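You operate a simulated robot arm through the tools that you are given. There is no shell and no other tool. Be economical: measure what you need, move in short steps, check, and stop when the job is done.

Carry out the task below with a simulated robot arm. There is one attempt and no reset: what you move stays moved.

## Task
Change the line over to the bundle at the stop, by the chart.
Fine: main switch off first; guides and both pressure wheels to the chart's figures; then switch on and reset the counter; leave the other controls alone.
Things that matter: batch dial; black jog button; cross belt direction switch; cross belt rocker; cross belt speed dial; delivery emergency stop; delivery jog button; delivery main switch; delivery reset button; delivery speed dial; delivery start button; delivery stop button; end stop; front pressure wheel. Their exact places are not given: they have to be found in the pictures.

The check looks at the end state, three seconds after you hand in, the way a careful person would. Anything else that was tipped, shoved, dropped, spilled or broken makes it a failure.

## Robot
A 6-joint arm with a two-finger gripper on a trunk, on a base that drives. Base frame: it is fixed to the floor where the robot stands at the start and does not move with it; the origin is under the middle of the robot, x ahead of it, y to its left, z up. Lengths are in mm, angles in rad, forces in N, time in s.
With the tool pointing down near the work surface it reaches from about 340 to 440 mm from the robot's upright axis, wherever it stands. Its first joint turns from -2.897 to 2.897 rad. Places, roughly: batch dial [900, 200, 1000]; black jog button [2500, 3700, 900]; cross belt direction switch [200, 3000, 600]; cross belt rocker [400, 3000, 600]; cross belt speed dial [300, 3000, 700]; delivery emergency stop [1300, 600, 1400]; delivery jog button [800, 300, 1000]; delivery main switch [900, 0, 1000]; delivery reset button [900, 0, 1000]; delivery speed dial [900, 300, 1000]; delivery start button [800, 200, 1000]; delivery stop button [800, 100, 1000]; end stop [800, 2400, 1000]; front pressure wheel [1100, -200, 1200]; guide crank [700, 1100, 1100]; left green rocker [5800, 4800, 600]. Payload 2.45 kg.
The TCP is the grasp point between the finger pads, 26 mm short of the fingertips. In the tool frame z runs along the fingers and y along their closing line. Largest opening 96 mm; the body of the gripper starts 69 mm behind the TCP.
Orientation is told as [roll, pitch, yaw] about the base's x, y, z axes, in that order, counted from this pose: with the fingers straight down and closing along the base's y, the tool's x points along the base's -x, its y along +y and its z along -z.

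## Interface
- The arm moves only by the tool step_arm. Its argument "targets" is a list of rows, each an object (a shift or turn left out is 0, a gripper value left out holds the last) with "xyz": the shift along the tool's x, y, z in mm, a list of three; "rot": the turn, a rotation vector about the tool's x, y, z in rad, a list of three; "claw": the opening, from 0 (shut) to 1 (fully open). In form: [{"xyz": [x, y, z], "rot": [rx, ry, rz], "claw": claw}, ...]. A call has 1 to 20 rows; each row shifts and turns the commanded pose from where the row before left it, along the tool's axes as they then stand. A row lasts 0.2 s, in which the tool goes at most 50 mm and 0.15 rad; a call with a longer step from one row to the next is refused whole, and so is a gripper value outside its range. Where a pose cannot be reached the arm comes as near as it can. A force on the tool above 40 N (or 10 N above the force at the start of the call, whichever is more), or a blocked arm, ends the call early, and 0.2 s more pass. Each finger halts on what it meets, pressing with about 22 N; the grip force reading is that of the motor and also rises with nothing between the fingers. The clock runs only during rows and for 0.2 s after the last one: add rows that do not move to give the fingers time. The reply holds the time, the measured pose of the TCP, the force on the tool along the base axes, the opening and the grip force, in the units named above and with some noise, with the torque about the TCP (base axes, N m) and any sound that the robot's microphone picked up, and new pictures: "pictures" is both (left out), scene, wrist or none.
- Cameras (640 x 400 px; columns grow to the right, rows downward): "scene" is now at [32.4, 173, 1163.7]; the picture's right is [0.17, -0.99, 0.00], its down [-0.14, -0.02, -0.99] and it looks along [0.97, 0.17, -0.14] (base axes); focal length 252 px, centre (320, 200). "wrist" rides on the gripper at [82, 3, -98] in the tool frame; the picture's right is [-0.04, 1.00, 0.00], its down [-0.73, -0.03, -0.68] and it looks along [-0.68, -0.03, 0.73] (tool axes); focal length 256 px, centre (320, 200).
- move_column(by): slides the trunk up (or, below 0, down) by that many mm; the arm and the scene camera ride with it, the base frame stays. It gives what a move gives, with no picture.
- base_move(legs): drives the robot by 1 to 6 legs, each [ahead, turn to the left] in mm and rad, along the robot's own axes; the way and the turn of a leg run together, so that a leg with both is an arc; at most 1500 mm and 3.142 rad a leg. The arm and the cameras ride along, it lands a little off, and it stops where it bumps. It gives what a move gives, and a new picture of the scene camera.
- pan_tilt(pan, tilt): turns the head with the scene camera to pan (to the left, within 2.705 rad either way) and tilt (down, from -0.506 to 1.204), counted from straight ahead of the robot. It gives what a move gives, and a new picture of the scene camera.
- measure_at(camera, pixels): there is no depth. For up to 12 entries [column, row, z] of the newest picture of that camera ("zoom" is the newest enlarged one), the place [x, y] in the base frame at which the ray of that pixel passes the height z, good to about 3 mm. The clock stands still meanwhile.
- inspect(camera, box): a new picture of the part [left, top, right, bottom] of that camera's present view, enlarged. The clock stands still meanwhile.
- job_done(): hands the job in; it is judged then, once.

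Go step by step. Measure first, check grasps and placings, and put right what went wrong. The budget is 80 turns and 260 pictures, counting those below and the enlarged ones. Unless the task says otherwise, let go and move clear before handing in, and close with one line.

The tools are called after "Call:" as a command line: name --argument value ..., lists and objects as JSON in quotes. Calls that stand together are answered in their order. step_arm: Moves the arm, as the interface text tells. Its arguments: {"type":"object","properties":{"targets":{"type":"array"},"pictures":{"type":"string","enum":["both","scene","wrist","none"]}},"required":["targets"]} The other tools are called the same way: move_column (by) slides the trunk up or down; base_move (legs) drives the base; pan_tilt (pan, tilt) turns the head that bears the scene camera; measure_at (camera, pixels) gives the place at which the rays of pixels pass given heights; inspect (camera, box) takes an enlarged picture of a part of a camera's view; job_done () hands the job in.

At the start:

```text
time: 0.0
eef_pos: [429.8, 112.9, 1000.4]
ee_rot: [-0.001, -0.002, 0.0]
contact_force: [-0.2, 0.4, 0.4]
ft_torque: [0.02, 0.01, -0.01]
width: 96.1
grip_force: 0.1
trunk travel left (down, up): [-150.0, 0.0]
robot x, y, heading: [1.0, -1.5, -0.004]
head pan, tilt: [0.173, 0.143]
```

scene: 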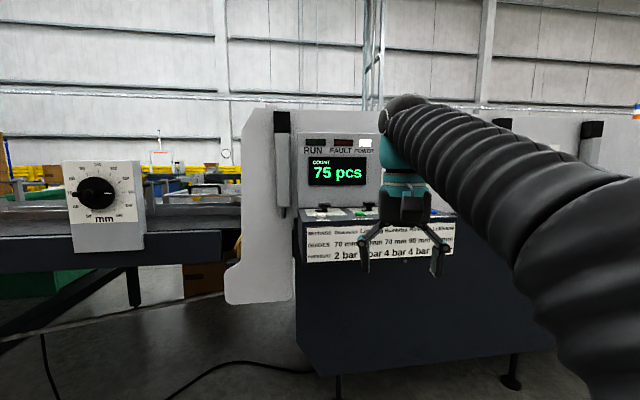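
wrist: 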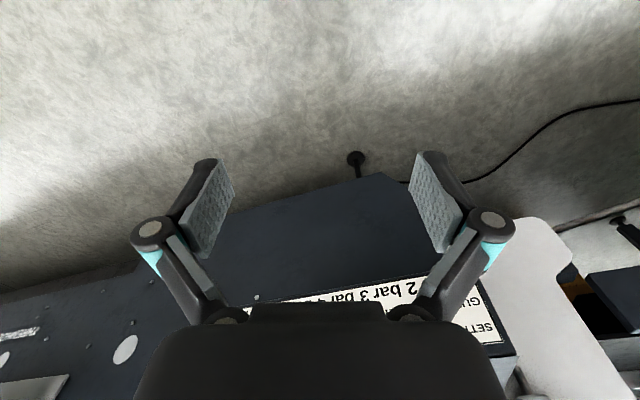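

The picture shows the chart at about (380,245), the counter display at (337,170) and the guide crank dial at (95,195). I'll enlarge these first.

Call:
inspect --camera "scene" --box '[290, 190, 470, 280]'

Call:
inspect --camera "scene" --box '[50, 150, 160, 260]'

Call:
inspect --camera "scene" --box '[460, 90, 640, 200]'

Call:
pan_tilt --pan 1.2 --tilt 0.15

```text
3.56 times, centred on (380, 235) of scene
```

zoom: 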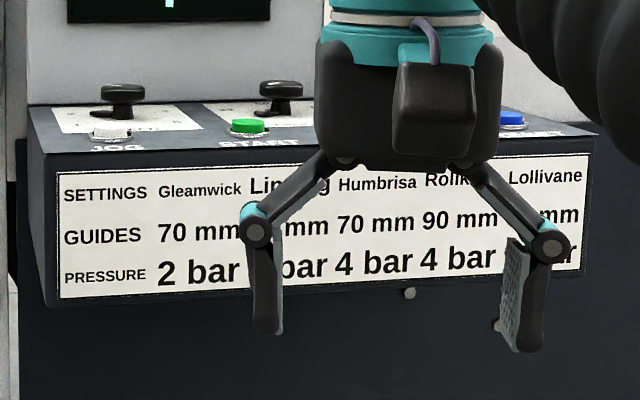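

```text
3.64 times, centred on (105, 205) of scene
```

zoom: 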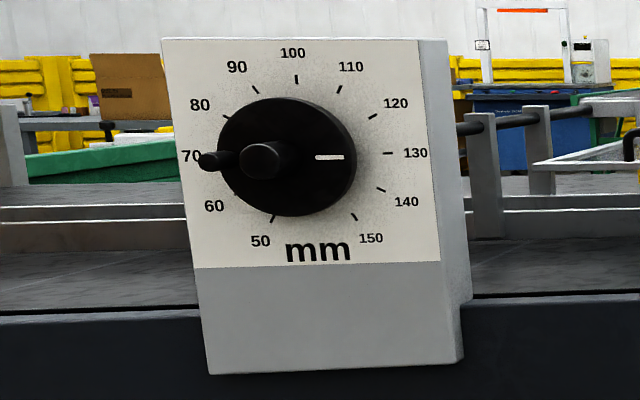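

```text
3.56 times, centred on (550, 145) of scene
```

zoom: 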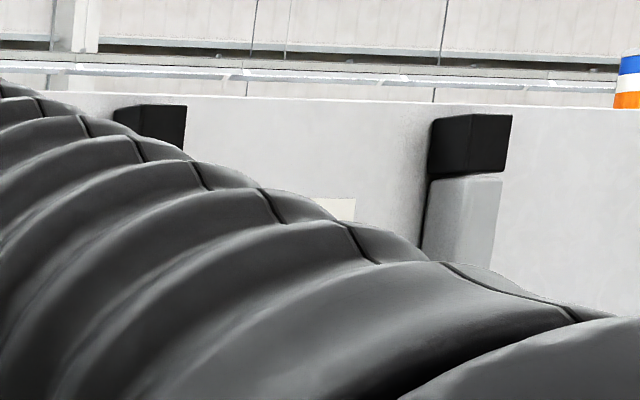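

```text
time: 1.3
eef_pos: [429.7, 113.1, 999.4]
ee_rot: [-0.002, 0.0, 0.002]
contact_force: [-0.4, -0.3, 0.1]
ft_torque: [0.02, -0.01, -0.02]
width: 95.8
grip_force: 0.1
trunk travel left (down, up): [-150.0, 0.0]
robot x, y, heading: [1.4, -1.8, 0.0]
head pan, tilt: [1.201, 0.15]
```

scene: 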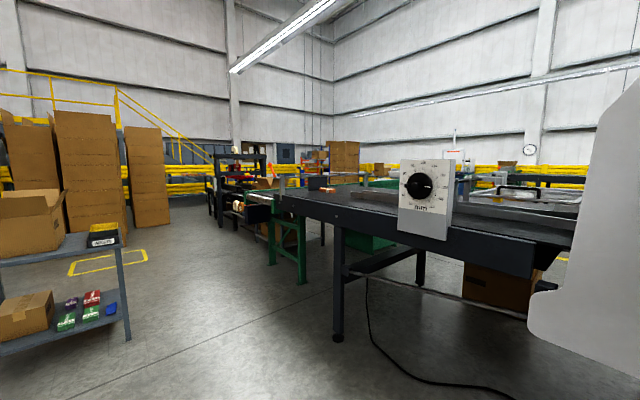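

The bundle at the end stop should be on the table end near (320,185). I'll zoom there and on the shelf.

Call:
inspect --camera "scene" --box '[200, 140, 400, 240]'

Call:
inspect --camera "scene" --box '[440, 130, 640, 250]'

Call:
pan_tilt --pan -0.5 --tilt 0.0

```text
3.20 times, centred on (300, 190) of scene
```

zoom: 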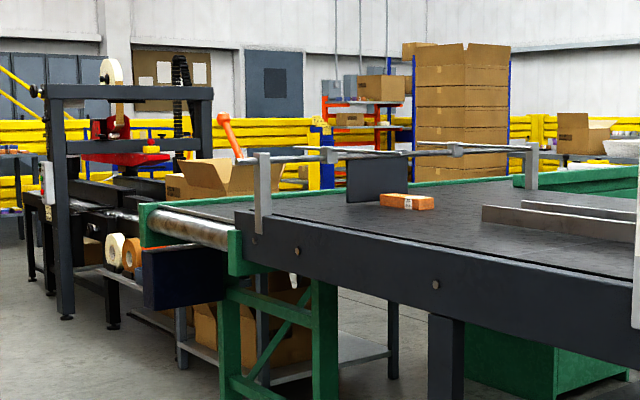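

```text
3.20 times, centred on (540, 190) of scene
```

zoom: 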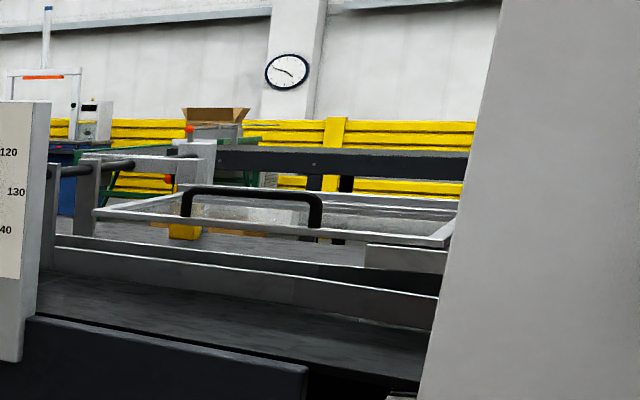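

```text
time: 3.0
eef_pos: [429.6, 113.2, 1000.0]
ee_rot: [-0.003, -0.001, 0.0]
contact_force: [-0.4, -0.3, 0.1]
ft_torque: [0.01, -0.03, -0.03]
width: 95.9
grip_force: 0.1
trunk travel left (down, up): [-150.0, 0.0]
robot x, y, heading: [-1.0, 0.4, -0.001]
head pan, tilt: [-0.499, 0.0]
```

scene: 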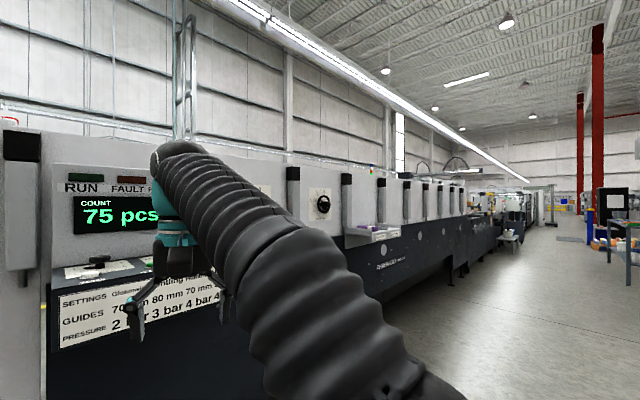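

A dial sits at (322,204), probably a pressure wheel. The bundle is the orange pack seen by the stop, so I'll look at it with a tight zoom before driving, and zoom on the wheel now.

Call:
inspect --camera "scene" --box '[290, 160, 410, 250]'

Call:
pan_tilt --pan 1.2 --tilt 0.15

Call:
inspect --camera "scene" --box '[312, 180, 344, 210]'

```text
4.44 times, centred on (350, 205) of scene
```

zoom: 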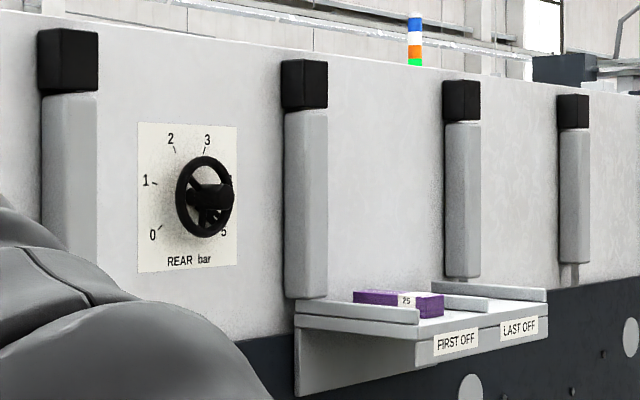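

```text
time: 4.8
eef_pos: [430.2, 113.5, 998.9]
ee_rot: [0.0, 0.0, -0.001]
contact_force: [0.3, -0.1, -0.6]
ft_torque: [-0.01, 0.02, 0.01]
width: 96.0
grip_force: 0.0
trunk travel left (down, up): [-150.0, 0.0]
robot x, y, heading: [1.8, 3.5, -0.001]
head pan, tilt: [1.201, 0.15]
```

scene: 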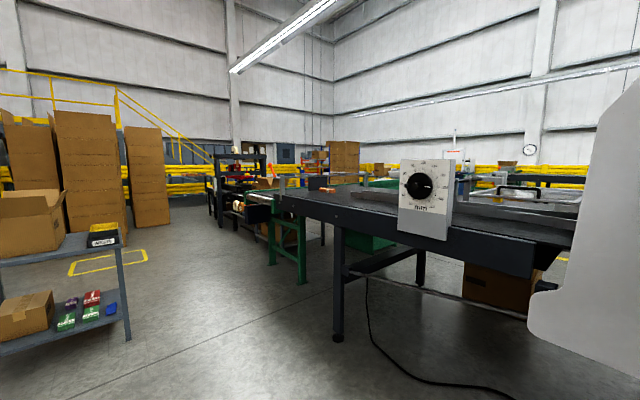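

```text
13.33 times, centred on (328, 195) of scene
```

zoom: 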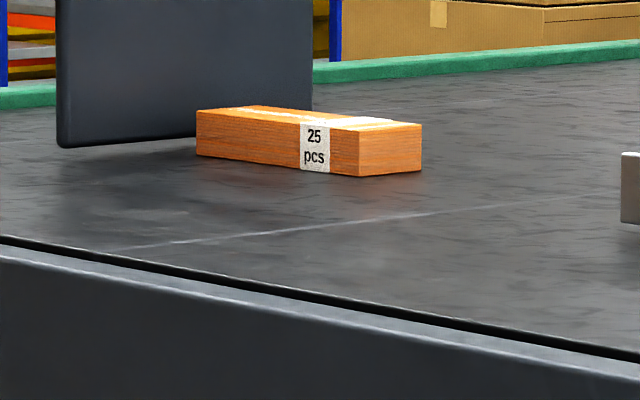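

The pack reads 25 pcs but shows no name on this side. I'll drive along the table and look closer for the product name.

Call:
base_move --legs '[[0, 1.571], [1400, 0]]'

Call:
pan_tilt --pan -0.7 --tilt 0.2

```text
time: 15.4
eef_pos: [-162.5, 1787.1, 999.8]
ee_rot: [-0.002, -0.001, 1.606]
contact_force: [-0.3, -0.4, -1.0]
ft_torque: [0.0, 0.0, 0.02]
width: 96.3
grip_force: 0.0
trunk travel left (down, up): [-150.0, 0.0]
robot x, y, heading: [-36.9, 1362.6, 1.602]
head pan, tilt: [1.201, 0.15]
```

scene: 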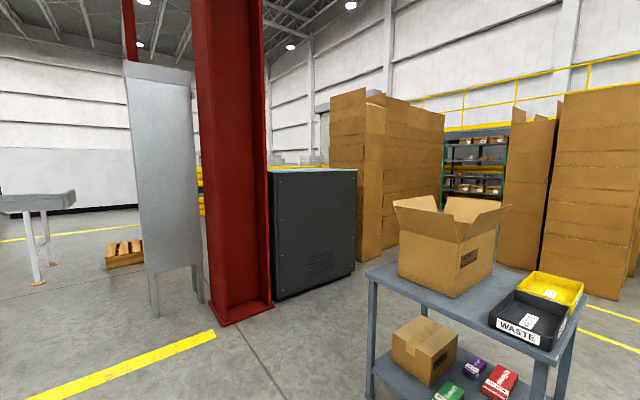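

```text
time: 17.3
eef_pos: [-161.8, 1786.3, 1000.3]
ee_rot: [-0.002, -0.001, 1.606]
contact_force: [-0.7, -0.7, 0.6]
ft_torque: [0.04, 0.0, -0.03]
width: 96.1
grip_force: 0.0
trunk travel left (down, up): [-150.0, 0.0]
robot x, y, heading: [-35.5, 1362.8, 1.608]
head pan, tilt: [-0.7, 0.201]
```

scene: 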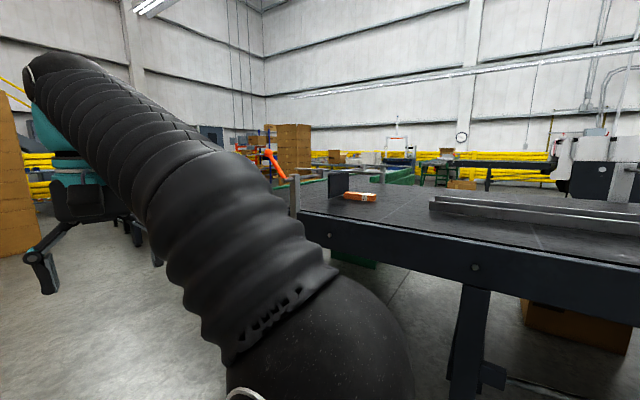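

Call:
inspect --camera "scene" --box '[335, 182, 385, 210]'

Call:
measure_at --camera "scene" --pixels '[[360, 200, 950], [360, 200, 1000], [345, 195, 1000], [430, 250, 950], [310, 215, 950], [475, 268, 900]]'

```text
12.80 times, centred on (360, 196) of scene
```

zoom: 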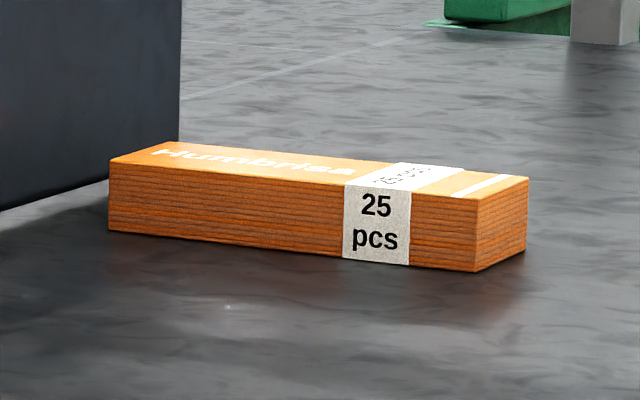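

```text
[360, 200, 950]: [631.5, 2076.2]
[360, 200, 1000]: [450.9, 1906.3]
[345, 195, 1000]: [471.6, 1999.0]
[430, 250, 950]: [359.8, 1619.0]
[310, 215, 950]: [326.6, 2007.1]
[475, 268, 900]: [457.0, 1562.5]
```

The bundle is "Humbrisa", so the chart gives guides 70 mm and pressure 4 bar. I'll go back to the delivery panel and look at its controls.

Call:
base_move --legs '[[-1350, 0], [0, -1.608]]'

Call:
step_arm --targets '[{"xyz": [45, 0, 0]}, {"xyz": [0, 0, -45]}, {"xyz": [0, 0, -45]}, {"xyz": [0, 0, -45]}, {"xyz": [0, 0, -45]}, {"xyz": [0, 0, 0]}]' --pictures "both"

Call:
pan_tilt --pan 0.1 --tilt 0.2

```text
time: 28.1
eef_pos: [465.8, 118.3, 999.6]
ee_rot: [-0.003, 0.001, -0.012]
contact_force: [-0.3, -0.3, 0.7]
ft_torque: [0.0, 0.0, -0.02]
width: 96.1
grip_force: 0.0
trunk travel left (down, up): [-150.0, 0.0]
robot x, y, heading: [30.8, 12.0, -0.011]
head pan, tilt: [-0.7, 0.201]
```

scene: 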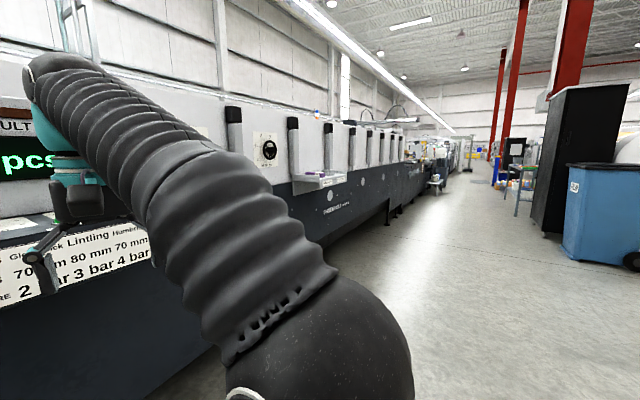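

```text
time: 29.4
eef_pos: [422.7, 118.6, 1011.1]
ee_rot: [-0.002, -0.003, -0.013]
contact_force: [0.3, -0.8, 0.3]
ft_torque: [0.03, -0.02, 0.01]
width: 96.0
grip_force: 0.1
out of reach, approached as far as the arm can: row 2, 3, 4, 5
trunk travel left (down, up): [-150.0, 0.0]
robot x, y, heading: [37.6, 10.9, -0.013]
head pan, tilt: [-0.7, 0.201]
```

scene: 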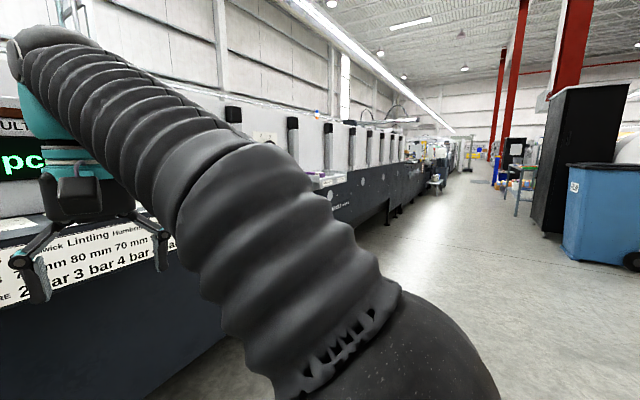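
wrist: 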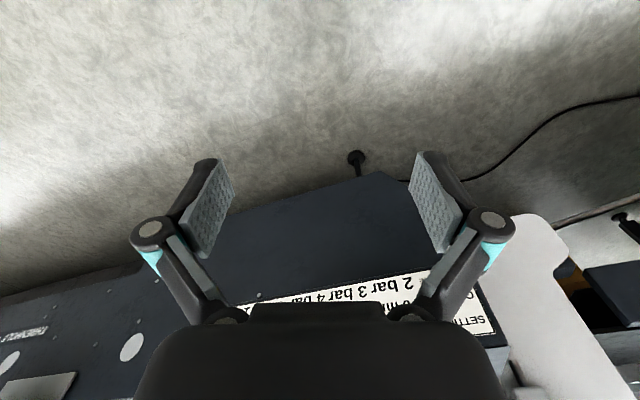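

```text
time: 30.6
eef_pos: [422.7, 119.8, 1011.1]
ee_rot: [-0.003, -0.001, -0.015]
contact_force: [-0.2, -1.0, -0.1]
ft_torque: [-0.02, -0.01, 0.02]
width: 95.9
grip_force: 0.0
trunk travel left (down, up): [-150.0, 0.0]
robot x, y, heading: [35.1, 12.3, -0.015]
head pan, tilt: [0.099, 0.201]
```

scene: 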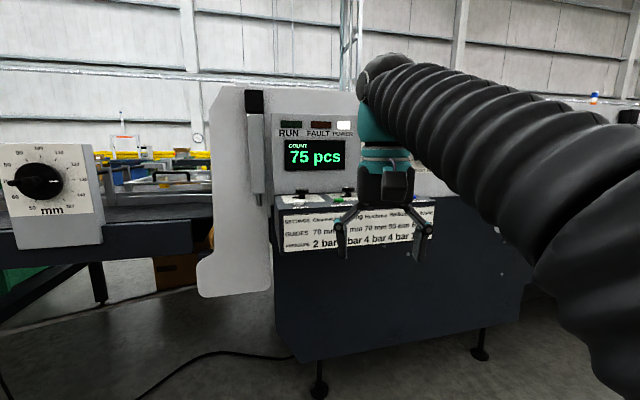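

The arm hides the panel at (380,200). I'll swing it to the right to see the console.

Call:
step_arm --targets '[{"xyz": [0, -45, 0]}, {"xyz": [0, -45, 0]}, {"xyz": [0, -45, 0]}, {"xyz": [5, -45, 0]}, {"xyz": [10, -45, 0]}, {"xyz": [20, -40, 0]}, {"xyz": [20, -40, 0]}, {"xyz": [20, -40, 0]}]' --pictures "scene"

Call:
inspect --camera "scene" --box '[260, 90, 450, 260]'

```text
time: 32.4
eef_pos: [338.7, -226.9, 1008.6]
ee_rot: [-0.002, 0.0, -0.014]
contact_force: [0.2, 0.6, 0.4]
ft_torque: [-0.06, 0.0, 0.04]
width: 96.0
grip_force: 0.2
trunk travel left (down, up): [-150.0, 0.0]
robot x, y, heading: [32.8, 9.2, -0.015]
head pan, tilt: [0.099, 0.201]
```

scene: 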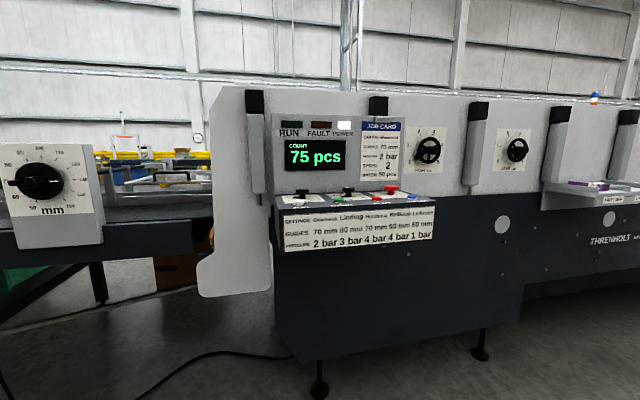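

```text
2.35 times, centred on (355, 175) of scene
```

zoom: 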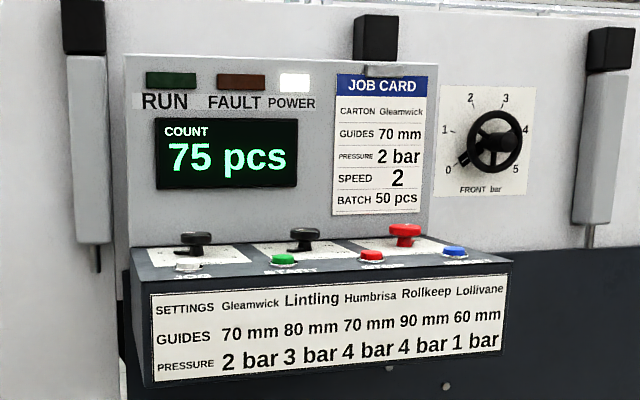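

The chart reads Humbrisa: 70 mm, 4 bar. The panel has knobs and buttons, with a red switch probably the main switch; I'll zoom on it, the wheels and get places.

Call:
inspect --camera "scene" --box '[270, 175, 440, 255]'

Call:
inspect --camera "scene" --box '[395, 110, 555, 190]'

Call:
inspect --camera "scene" --box '[360, 175, 410, 210]'

Call:
measure_at --camera "scene" --pixels '[[283, 207, 950], [283, 207, 1000], [436, 204, 950], [436, 204, 1000], [391, 190, 1020], [403, 198, 1000], [428, 151, 1180], [518, 149, 1180], [38, 182, 1100]]'

```text
3.76 times, centred on (355, 215) of scene
```

zoom: 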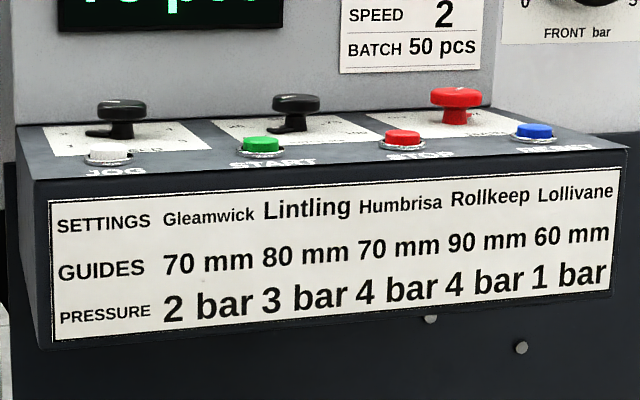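

```text
4.00 times, centred on (475, 150) of scene
```

zoom: 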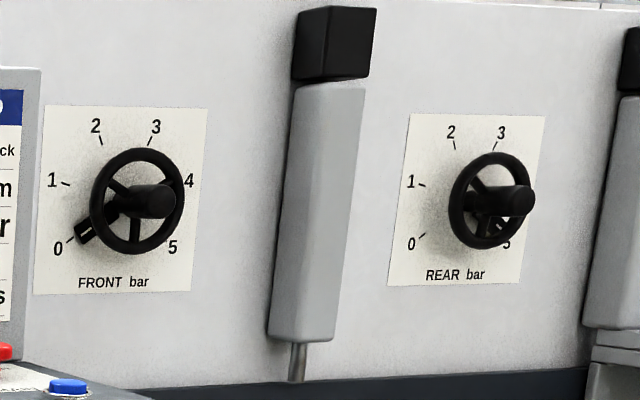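

```text
11.43 times, centred on (385, 192) of scene
```

zoom: 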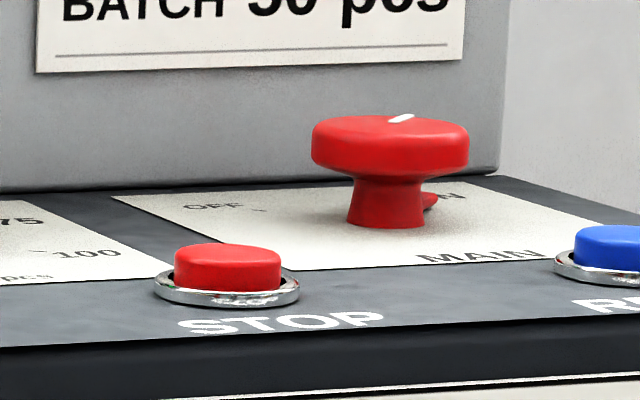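

```text
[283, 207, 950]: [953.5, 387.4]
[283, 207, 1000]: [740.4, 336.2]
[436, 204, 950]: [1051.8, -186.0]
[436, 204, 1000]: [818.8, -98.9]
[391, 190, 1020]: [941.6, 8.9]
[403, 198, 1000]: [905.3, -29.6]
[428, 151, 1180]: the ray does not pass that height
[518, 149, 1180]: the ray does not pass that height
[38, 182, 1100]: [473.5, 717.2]
```

The console is turned relative to my frame; the wall normal is at about 0.30 rad. I'll drive to stand square in front of the main switch, short of it, with the arm moved back ahead later.

Call:
base_move --legs '[[0, -0.678], [320, 0], [0, 0.993]]'

Call:
pan_tilt --pan 0.0 --tilt 0.15

```text
time: 38.8
eef_pos: [647.7, -325.0, 1008.6]
ee_rot: [-0.002, 0.0, 0.3]
contact_force: [-0.5, 0.1, 0.8]
ft_torque: [-0.01, -0.02, 0.02]
width: 96.1
grip_force: 0.0
trunk travel left (down, up): [-150.0, 0.0]
robot x, y, heading: [286.1, -191.0, 0.299]
head pan, tilt: [0.099, 0.201]
```

scene: 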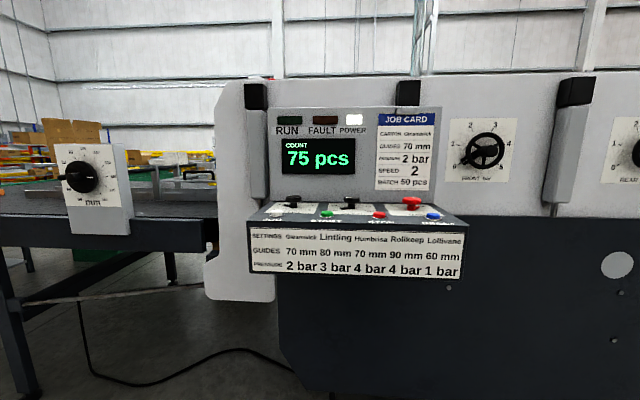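

```text
time: 39.5
eef_pos: [647.9, -325.2, 1008.0]
ee_rot: [-0.002, 0.0, 0.301]
contact_force: [0.5, -0.3, 0.3]
ft_torque: [0.03, -0.01, -0.01]
width: 95.8
grip_force: 0.0
trunk travel left (down, up): [-150.0, 0.0]
robot x, y, heading: [283.2, -191.2, 0.3]
head pan, tilt: [0.0, 0.15]
```

scene: 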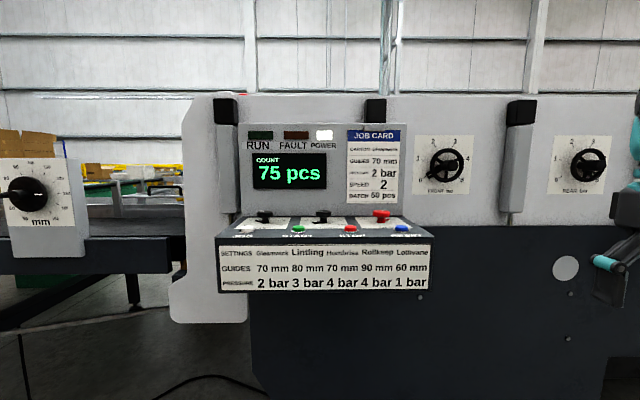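

The view is square now. I'll measure the console corners, knobs and buttons at candidate heights to triangulate against the earlier view.

Call:
measure_at --camera "scene" --pixels '[[431, 245, 1000], [431, 245, 950], [217, 247, 1000], [217, 247, 950], [381, 214, 1020], [402, 227, 990], [402, 227, 970], [446, 166, 1140], [446, 166, 1150], [588, 166, 1140], [24, 194, 1060], [24, 194, 1100]]'

Call:
inspect --camera "scene" --box '[215, 195, 435, 300]'

Call:
inspect --camera "scene" --box '[400, 125, 480, 205]'

Call:
inspect --camera "scene" --box '[540, 125, 620, 205]'

```text
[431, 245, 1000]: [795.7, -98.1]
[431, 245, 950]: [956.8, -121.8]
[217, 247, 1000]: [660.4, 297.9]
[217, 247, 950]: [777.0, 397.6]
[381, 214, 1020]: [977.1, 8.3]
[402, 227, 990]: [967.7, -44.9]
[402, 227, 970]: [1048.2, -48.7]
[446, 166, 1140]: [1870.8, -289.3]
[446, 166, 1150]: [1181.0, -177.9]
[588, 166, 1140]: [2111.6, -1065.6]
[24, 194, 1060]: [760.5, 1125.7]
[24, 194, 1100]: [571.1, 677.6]
```

```text
2.91 times, centred on (325, 248) of scene
```

zoom: 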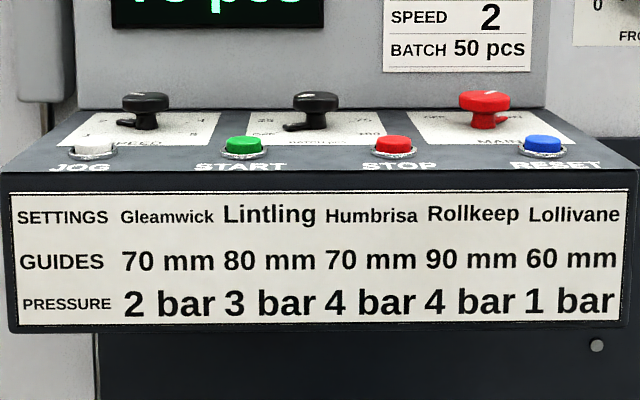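

```text
5.00 times, centred on (440, 165) of scene
```

zoom: 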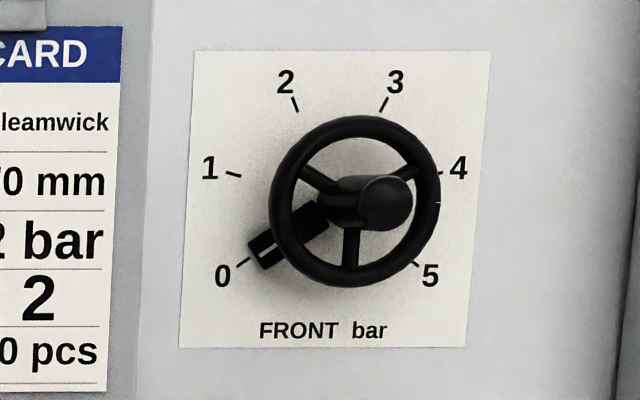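

```text
5.00 times, centred on (580, 165) of scene
```

zoom: 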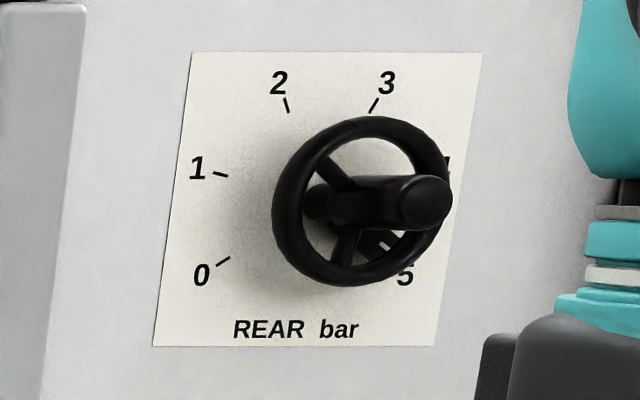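

Triangulating gives main switch knob top ≈ (950, 7, 1022), reset ≈ (865, -40), front wheel ≈ (1071, -158, 1152), panel top ≈ 990. Before driving closer I'll test how high the tool can get when retracted/tilted.

Call:
step_arm --targets '[{"xyz": [30, 0, 0]}, {"xyz": [20, 20, -20]}, {"xyz": [0, 20, -20]}, {"xyz": [0, 0, 0]}]' --pictures "none"

Call:
step_arm --targets '[{"rot": [0, -0.15, 0]}, {"rot": [0, -0.15, 0]}, {"rot": [0, -0.15, 0]}, {"xyz": [0, 0, -20]}, {"xyz": [0, 0, -20]}, {"xyz": [0, 0, 0]}]' --pictures "wrist"

```text
time: 40.5
eef_pos: [592.6, -303.5, 1009.9]
ee_rot: [-0.002, -0.005, 0.302]
contact_force: [-0.5, 0.2, 0.2]
ft_torque: [0.01, 0.02, -0.02]
width: 95.9
grip_force: 0.1
out of reach, approached as far as the arm can: row 2, 3
trunk travel left (down, up): [-150.0, 0.0]
robot x, y, heading: [288.9, -195.6, 0.299]
head pan, tilt: [0.0, 0.15]
```

```text
time: 41.9
eef_pos: [576.2, -308.1, 1046.7]
ee_rot: [-0.003, -0.451, 0.303]
contact_force: [0.5, -0.1, 0.4]
ft_torque: [0.0, -0.01, 0.0]
width: 95.9
grip_force: 0.0
trunk travel left (down, up): [-150.0, 0.0]
robot x, y, heading: [287.3, -195.0, 0.301]
head pan, tilt: [0.0, 0.15]
```

wrist: 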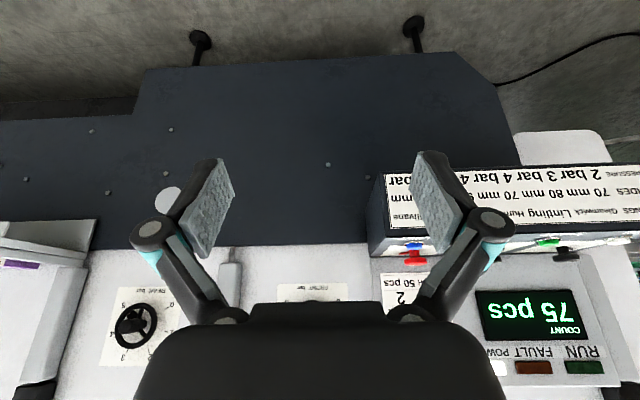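

With a 0.45 rad tilt the tool reaches 1047 easily. The wrist view shows the red knob (415,258) and blue button (413,245); measure for triangulation.

Call:
inspect --camera "wrist" --box '[360, 200, 460, 310]'

Call:
measure_at --camera "wrist" --pixels '[[415, 259, 1020], [413, 245, 1000], [384, 258, 990], [368, 232, 990], [135, 325, 1150], [135, 325, 1160]]'

```text
3.64 times, centred on (410, 255) of wrist
```

zoom: 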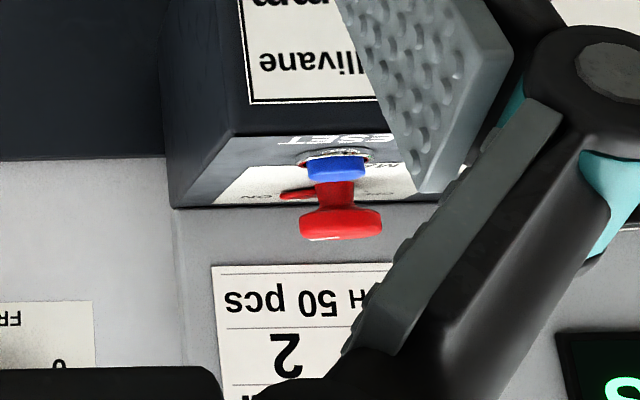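

```text
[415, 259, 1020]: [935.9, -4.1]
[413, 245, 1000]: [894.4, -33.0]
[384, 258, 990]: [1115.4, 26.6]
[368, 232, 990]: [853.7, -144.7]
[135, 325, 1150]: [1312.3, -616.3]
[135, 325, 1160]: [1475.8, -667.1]
```

Estimates agree: main switch ≈ (943, 2). I'll centre and raise the arm in front, then drive ahead ~250 mm.

Call:
step_arm --targets '[{"xyz": [-25, 20, -20]}, {"xyz": [-25, 30, -15]}, {"xyz": [-22, 40, 0]}, {"xyz": [-18, 45, 8]}, {"xyz": [-18, 45, 8]}, {"xyz": [-10, 13, -10]}, {"xyz": [-10, 0, -20]}, {"xyz": [0, 0, 0]}]' --pictures "none"

Call:
base_move --legs '[[230, 0]]'

Call:
inspect --camera "wrist" --box '[0, 0, 640, 400]'

```text
time: 43.7
eef_pos: [607.1, -96.0, 1146.7]
ee_rot: [-0.001, -0.45, 0.301]
contact_force: [0.3, -0.1, 0.9]
ft_torque: [0.03, 0.0, -0.01]
width: 96.2
grip_force: 0.0
trunk travel left (down, up): [-150.0, 0.0]
robot x, y, heading: [285.4, -194.2, 0.3]
head pan, tilt: [0.0, 0.15]
```

```text
time: 45.4
eef_pos: [829.5, -29.7, 1145.1]
ee_rot: [-0.001, -0.451, 0.298]
contact_force: [-0.2, -0.7, -0.3]
ft_torque: [0.04, 0.02, 0.04]
width: 96.0
grip_force: 0.0
trunk travel left (down, up): [-150.0, 0.0]
robot x, y, heading: [505.2, -127.9, 0.297]
head pan, tilt: [0.0, 0.15]
```

scene: 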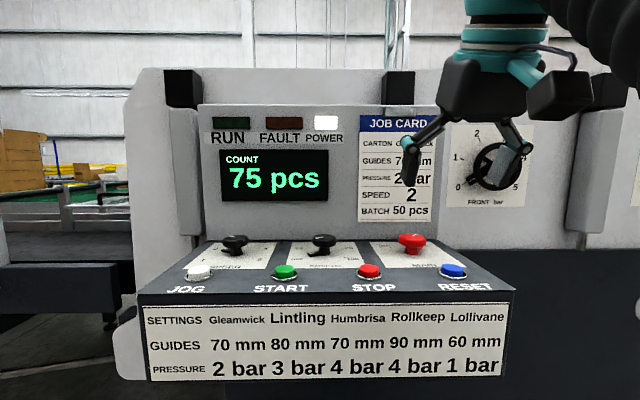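

```text
1.00 times, centred on (320, 200) of wrist (not enlarged: the box is as wide or as high as the picture)
```

zoom: 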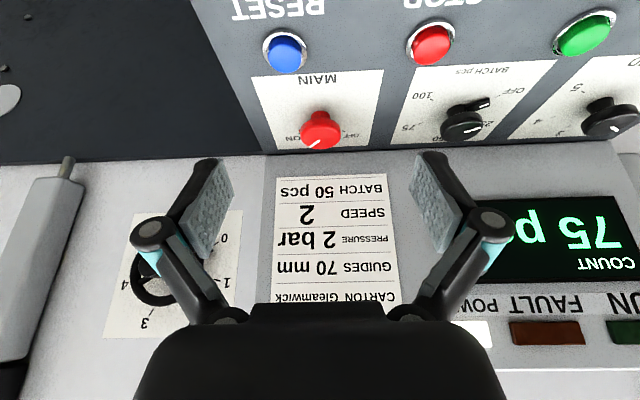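

Now the wrist sees the panel from above: main switch (321,130), reset (284,50). I'll zoom and measure.

Call:
inspect --camera "wrist" --box '[245, 20, 405, 160]'

Call:
measure_at --camera "wrist" --pixels '[[321, 127, 1022], [284, 50, 1000], [284, 50, 990], [265, 152, 990], [380, 148, 990], [340, 0, 990]]'

Call:
inspect --camera "scene" --box '[360, 215, 520, 315]'

Call:
measure_at --camera "scene" --pixels '[[412, 238, 1022], [412, 238, 1012], [454, 268, 1000], [454, 268, 990], [516, 292, 990], [437, 239, 990]]'

```text
2.86 times, centred on (325, 90) of wrist
```

zoom: 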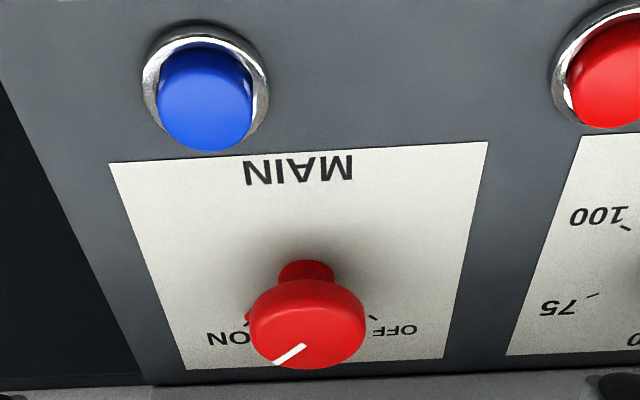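

```text
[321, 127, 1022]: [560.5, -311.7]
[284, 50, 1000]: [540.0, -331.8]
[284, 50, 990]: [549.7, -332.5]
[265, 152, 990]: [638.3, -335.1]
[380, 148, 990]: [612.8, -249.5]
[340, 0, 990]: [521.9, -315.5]
```

```text
4.00 times, centred on (440, 265) of scene
```

zoom: 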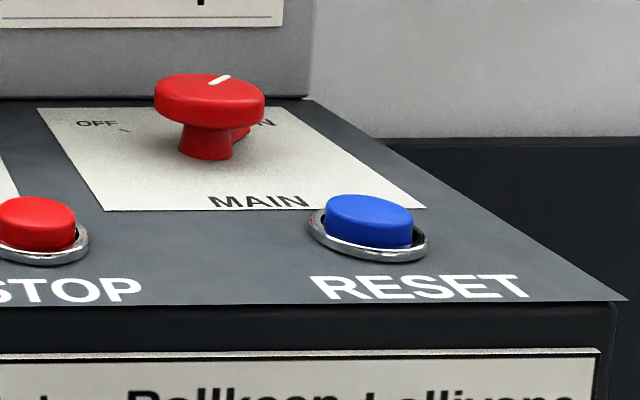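

```text
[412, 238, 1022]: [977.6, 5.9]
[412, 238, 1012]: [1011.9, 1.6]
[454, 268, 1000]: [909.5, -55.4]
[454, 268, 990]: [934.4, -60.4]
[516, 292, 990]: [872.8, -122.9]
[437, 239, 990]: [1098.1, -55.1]
```

The wrist measure used the old pose; I'll refresh the wrist picture with a null step and measure again.

Call:
step_arm --targets '[{"xyz": [0, 0, 0]}]' --pictures "wrist"

Call:
measure_at --camera "wrist" --pixels '[[321, 127, 1022], [321, 127, 1032], [284, 50, 1000], [284, 50, 1010], [321, 113, 990], [321, 113, 1000], [265, 152, 990], [265, 152, 1000], [202, 10, 990], [202, 10, 1000]]'

```text
time: 45.8
eef_pos: [828.0, -29.7, 1146.0]
ee_rot: [-0.001, -0.451, 0.298]
contact_force: [-0.1, 1.3, 0.2]
ft_torque: [0.0, 0.01, 0.0]
width: 96.0
grip_force: 0.0
trunk travel left (down, up): [-150.0, 0.0]
robot x, y, heading: [506.5, -125.5, 0.295]
head pan, tilt: [0.0, 0.15]
```

wrist: 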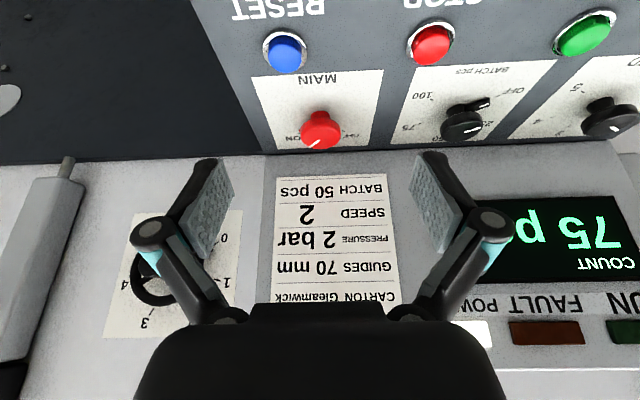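

```text
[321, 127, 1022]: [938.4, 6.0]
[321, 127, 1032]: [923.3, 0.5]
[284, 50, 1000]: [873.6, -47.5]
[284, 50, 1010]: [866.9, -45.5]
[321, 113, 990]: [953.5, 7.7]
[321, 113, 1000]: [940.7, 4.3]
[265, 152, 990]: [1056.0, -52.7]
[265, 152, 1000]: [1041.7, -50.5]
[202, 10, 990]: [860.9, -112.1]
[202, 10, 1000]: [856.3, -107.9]
```

Combining both cameras: panel top z≈1000, main knob axis ≈ (941, 4), knob top ≈1033, reset top ≈ (865,-46,1016). Measure the OFF/ON ticks relative to the knob axis.

Call:
inspect --camera "wrist" --box '[285, 95, 365, 155]'

Call:
measure_at --camera "wrist" --pixels '[[343.5, 131.3, 1000], [321, 112.5, 1000], [314, 138, 1033], [320.5, 133, 1033]]'

```text
6.67 times, centred on (325, 125) of wrist
```

zoom: 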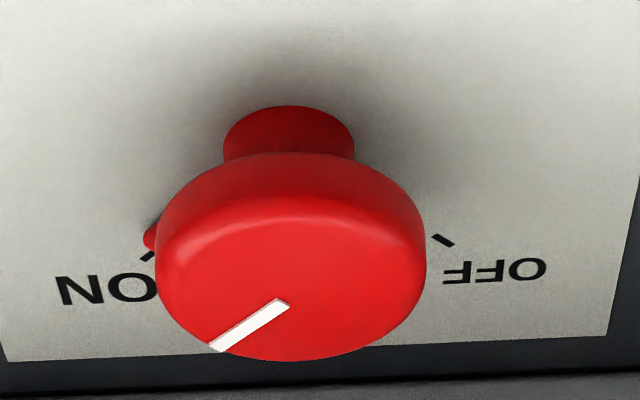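

```text
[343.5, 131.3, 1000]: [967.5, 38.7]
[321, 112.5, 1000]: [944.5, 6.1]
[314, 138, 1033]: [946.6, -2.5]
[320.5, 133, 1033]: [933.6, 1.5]
```

The OFF tick is ~45–50° left of forward, ON the mirror of it, so a ~90–100° CCW turn is needed. I'll move over the knob with 0.3 tilt, yawed -0.75, and check before descending.

Call:
step_arm --targets '[{"rot": [0, 0.15, 0]}, {"xyz": [-38.2, 0, 11.8]}, {"xyz": [-38.2, 0, 11.8]}, {"xyz": [-38.2, 0, 11.8]}, {"rot": [0.0443, 0, 0.1433]}, {"rot": [0.0443, 0, 0.1433]}, {"rot": [0.0443, 0, 0.1433]}, {"rot": [0.0443, 0, 0.1433]}, {"rot": [0.0443, 0, 0.1433]}, {"xyz": [8.9, 0, 28.6]}, {"xyz": [0, 0, 0]}]'

```text
time: 48.2
eef_pos: [941.5, 2.3, 1052.4]
ee_rot: [0.002, -0.302, -0.452]
contact_force: [0.0, 0.0, 0.3]
ft_torque: [0.01, 0.01, -0.03]
width: 96.0
grip_force: 0.2
out of reach, approached as far as the arm can: row 1, 4, 6, 7, 8, 9
trunk travel left (down, up): [-150.0, 0.0]
robot x, y, heading: [505.7, -123.0, 0.295]
head pan, tilt: [0.0, 0.15]
```

scene: 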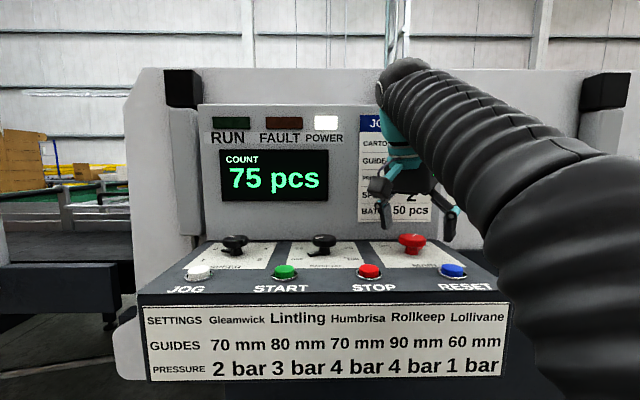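
wrist: 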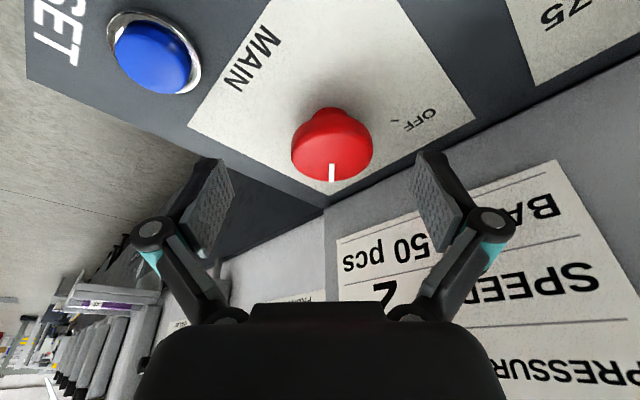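

The knob at (332,150) sits about 6 mm toward tool +y of the finger axis and otherwise centred. I'll shift, descend to z≈1032 and close.

Call:
step_arm --targets '[{"xyz": [0, 6, 0]}, {"xyz": [3, 0, 9.6]}, {"xyz": [2.7, 0, 8.6]}, {"xyz": [0, 0, 0]}]'

```text
time: 49.2
eef_pos: [945.3, 9.0, 1032.3]
ee_rot: [0.0, -0.302, -0.454]
contact_force: [-0.2, 0.7, -0.1]
ft_torque: [-0.02, -0.04, 0.0]
width: 96.0
grip_force: 0.1
trunk travel left (down, up): [-150.0, 0.0]
robot x, y, heading: [507.1, -126.9, 0.3]
head pan, tilt: [0.0, 0.15]
```

scene: 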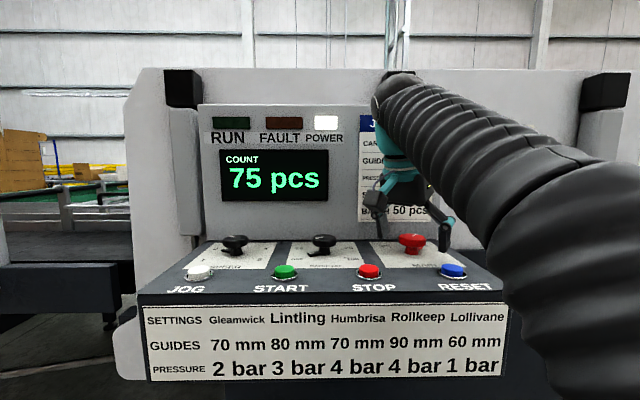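
wrist: 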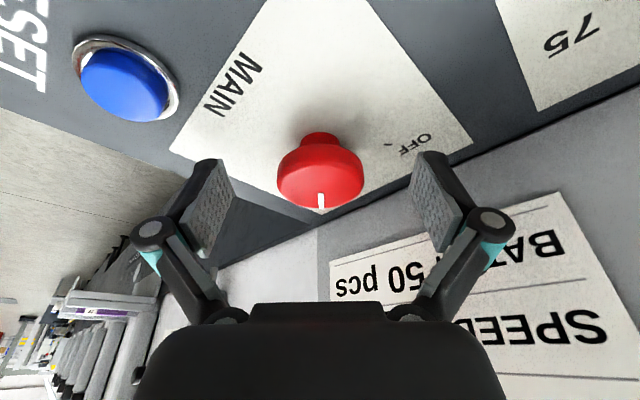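

The knob head is centred between the pads (321,178). Closing.

Call:
step_arm --targets '[{"claw": 0.3}, {"claw": 0.3}, {"claw": 0.3}, {"claw": 0.3}]' --pictures "wrist"

```text
time: 50.2
eef_pos: [944.8, 9.3, 1031.8]
ee_rot: [0.001, -0.303, -0.453]
contact_force: [2.7, 3.0, 11.5]
ft_torque: [0.13, -0.06, 0.03]
width: 44.7
grip_force: 45.0
trunk travel left (down, up): [-150.0, 0.0]
robot x, y, heading: [507.2, -123.0, 0.301]
head pan, tilt: [0.0, 0.15]
```

wrist: 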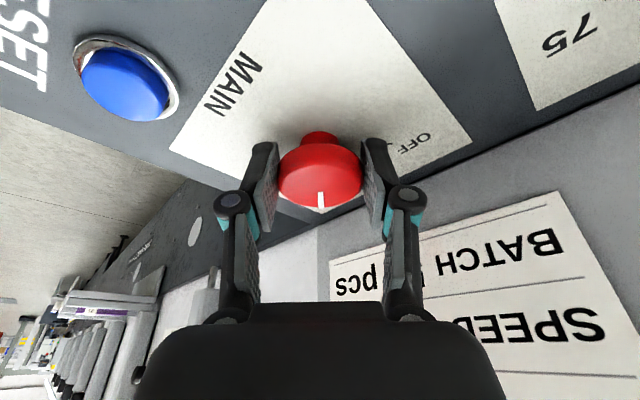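

Gripped at 44.7 mm. Now turning CCW about the vertical, half way first.

Call:
step_arm --targets '[{"rot": [-0.0423, 0, -0.1366]}, {"rot": [-0.0423, 0, -0.1366]}, {"rot": [-0.0423, 0, -0.1366]}, {"rot": [-0.0423, 0, -0.1366]}, {"rot": [-0.0423, 0, -0.1366]}, {"rot": [-0.0423, 0, -0.1366]}]' --pictures "wrist"

```text
time: 51.6
eef_pos: [945.3, 4.8, 1032.9]
ee_rot: [-0.006, -0.293, 0.317]
contact_force: [-4.9, -14.9, -2.5]
ft_torque: [-0.86, -0.16, -0.09]
width: 44.6
grip_force: 45.0
trunk travel left (down, up): [-150.0, 0.0]
robot x, y, heading: [503.9, -121.1, 0.293]
head pan, tilt: [0.0, 0.15]
stopped in row 6: the force on the tool passed its limit at 42 N (the readings are from after the stop); the commanded pose is now the measured one
```

wrist: 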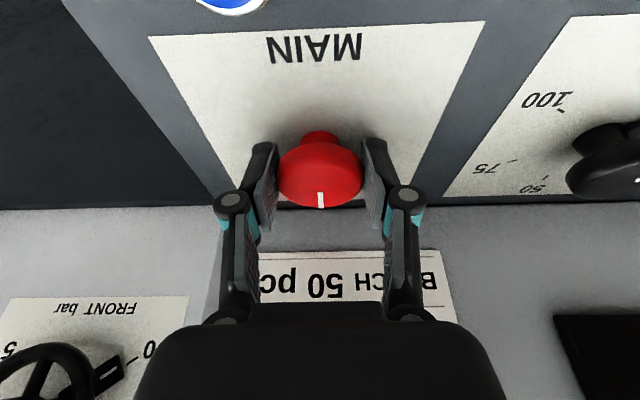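

The knob followed by 0.77 rad with a side force from slight off-centre. I'll open briefly to relax, regrip, and continue.

Call:
step_arm --targets '[{"claw": 0.6}, {"claw": 0.6}, {"claw": 0.3}, {"claw": 0.3}, {"claw": 0.3}, {"rot": [-0.0423, 0, -0.1366]}, {"rot": [-0.0423, 0, -0.1366]}, {"rot": [-0.0423, 0, -0.1366]}]' --pictures "none"

Call:
step_arm --targets '[{"rot": [-0.0423, 0, -0.1366]}, {"rot": [-0.0423, 0, -0.1366]}, {"rot": [0, 0, 0]}]' --pictures "both"

```text
time: 53.5
eef_pos: [945.8, 4.8, 1033.3]
ee_rot: [-0.01, -0.295, 0.746]
contact_force: [5.9, -15.3, 4.9]
ft_torque: [-1.18, 0.0, -0.07]
width: 44.5
grip_force: 44.9
trunk travel left (down, up): [-150.0, 0.0]
robot x, y, heading: [507.0, -124.7, 0.289]
head pan, tilt: [0.0, 0.15]
stopped in row 8: the force on the tool passed its limit at 40 N (the readings are from after the stop); the commanded pose is now the measured one
```

```text
time: 54.4
eef_pos: [947.3, 3.3, 1032.8]
ee_rot: [-0.005, -0.293, 1.034]
contact_force: [18.0, -30.2, 9.7]
ft_torque: [-0.57, -0.23, -0.1]
width: 44.5
grip_force: 44.8
trunk travel left (down, up): [-150.0, 0.0]
robot x, y, heading: [505.5, -129.2, 0.293]
head pan, tilt: [0.0, 0.15]
```

scene: 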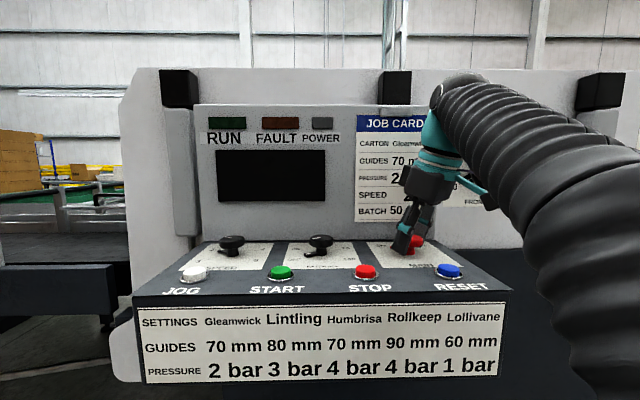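
wrist: 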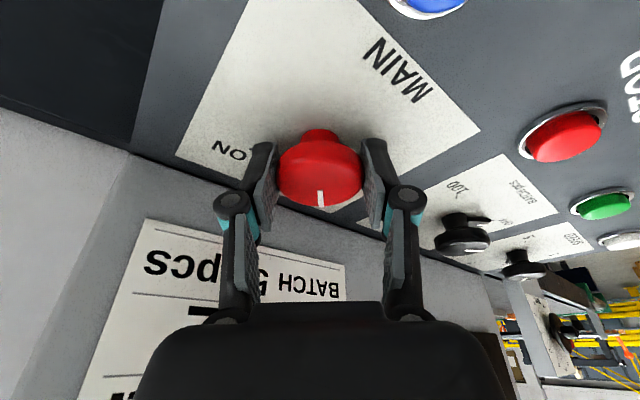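

The display and power lamp are off, and the marker points to about +42° (OFF). Release and retreat, then check.

Call:
step_arm --targets '[{"claw": 1.0}, {"claw": 1.0}, {"claw": 1.0}, {"xyz": [-8, 0, -25]}, {"rot": [0, -0.15, 0]}, {"rot": [0, -0.15, 0]}, {"xyz": [0, 0, -40]}, {"xyz": [0, 0, 0]}]' --pictures "both"

Call:
inspect --camera "scene" --box '[360, 215, 460, 285]'

```text
time: 56.1
eef_pos: [932.5, -13.9, 1092.7]
ee_rot: [-0.008, -0.592, 1.036]
contact_force: [0.5, 0.3, 0.2]
ft_torque: [-0.02, 0.01, -0.01]
width: 96.2
grip_force: 0.1
trunk travel left (down, up): [-150.0, 0.0]
robot x, y, heading: [503.7, -122.1, 0.291]
head pan, tilt: [0.0, 0.15]
```

scene: 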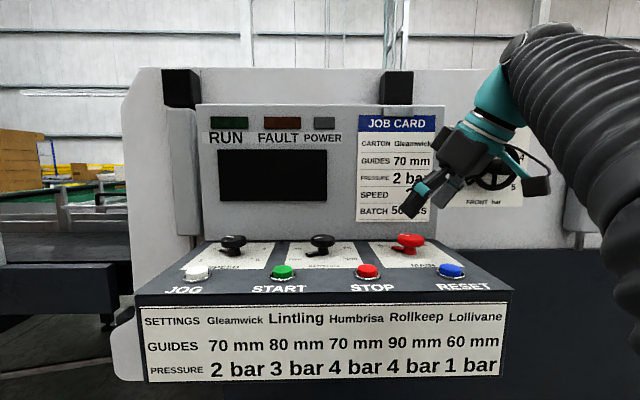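
wrist: 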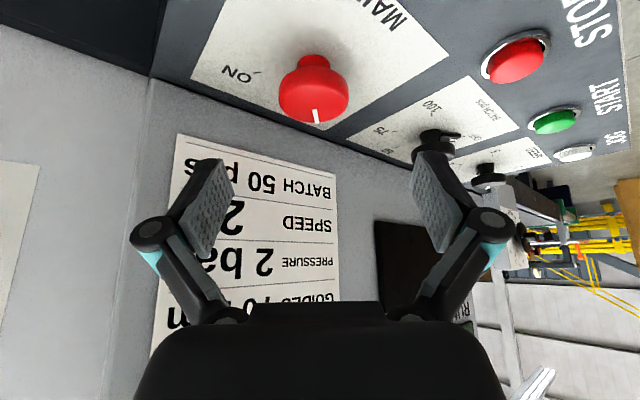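

```text
5.71 times, centred on (410, 250) of scene
```

zoom: 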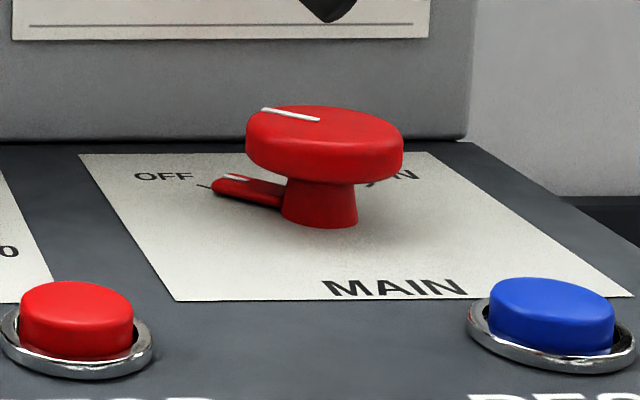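

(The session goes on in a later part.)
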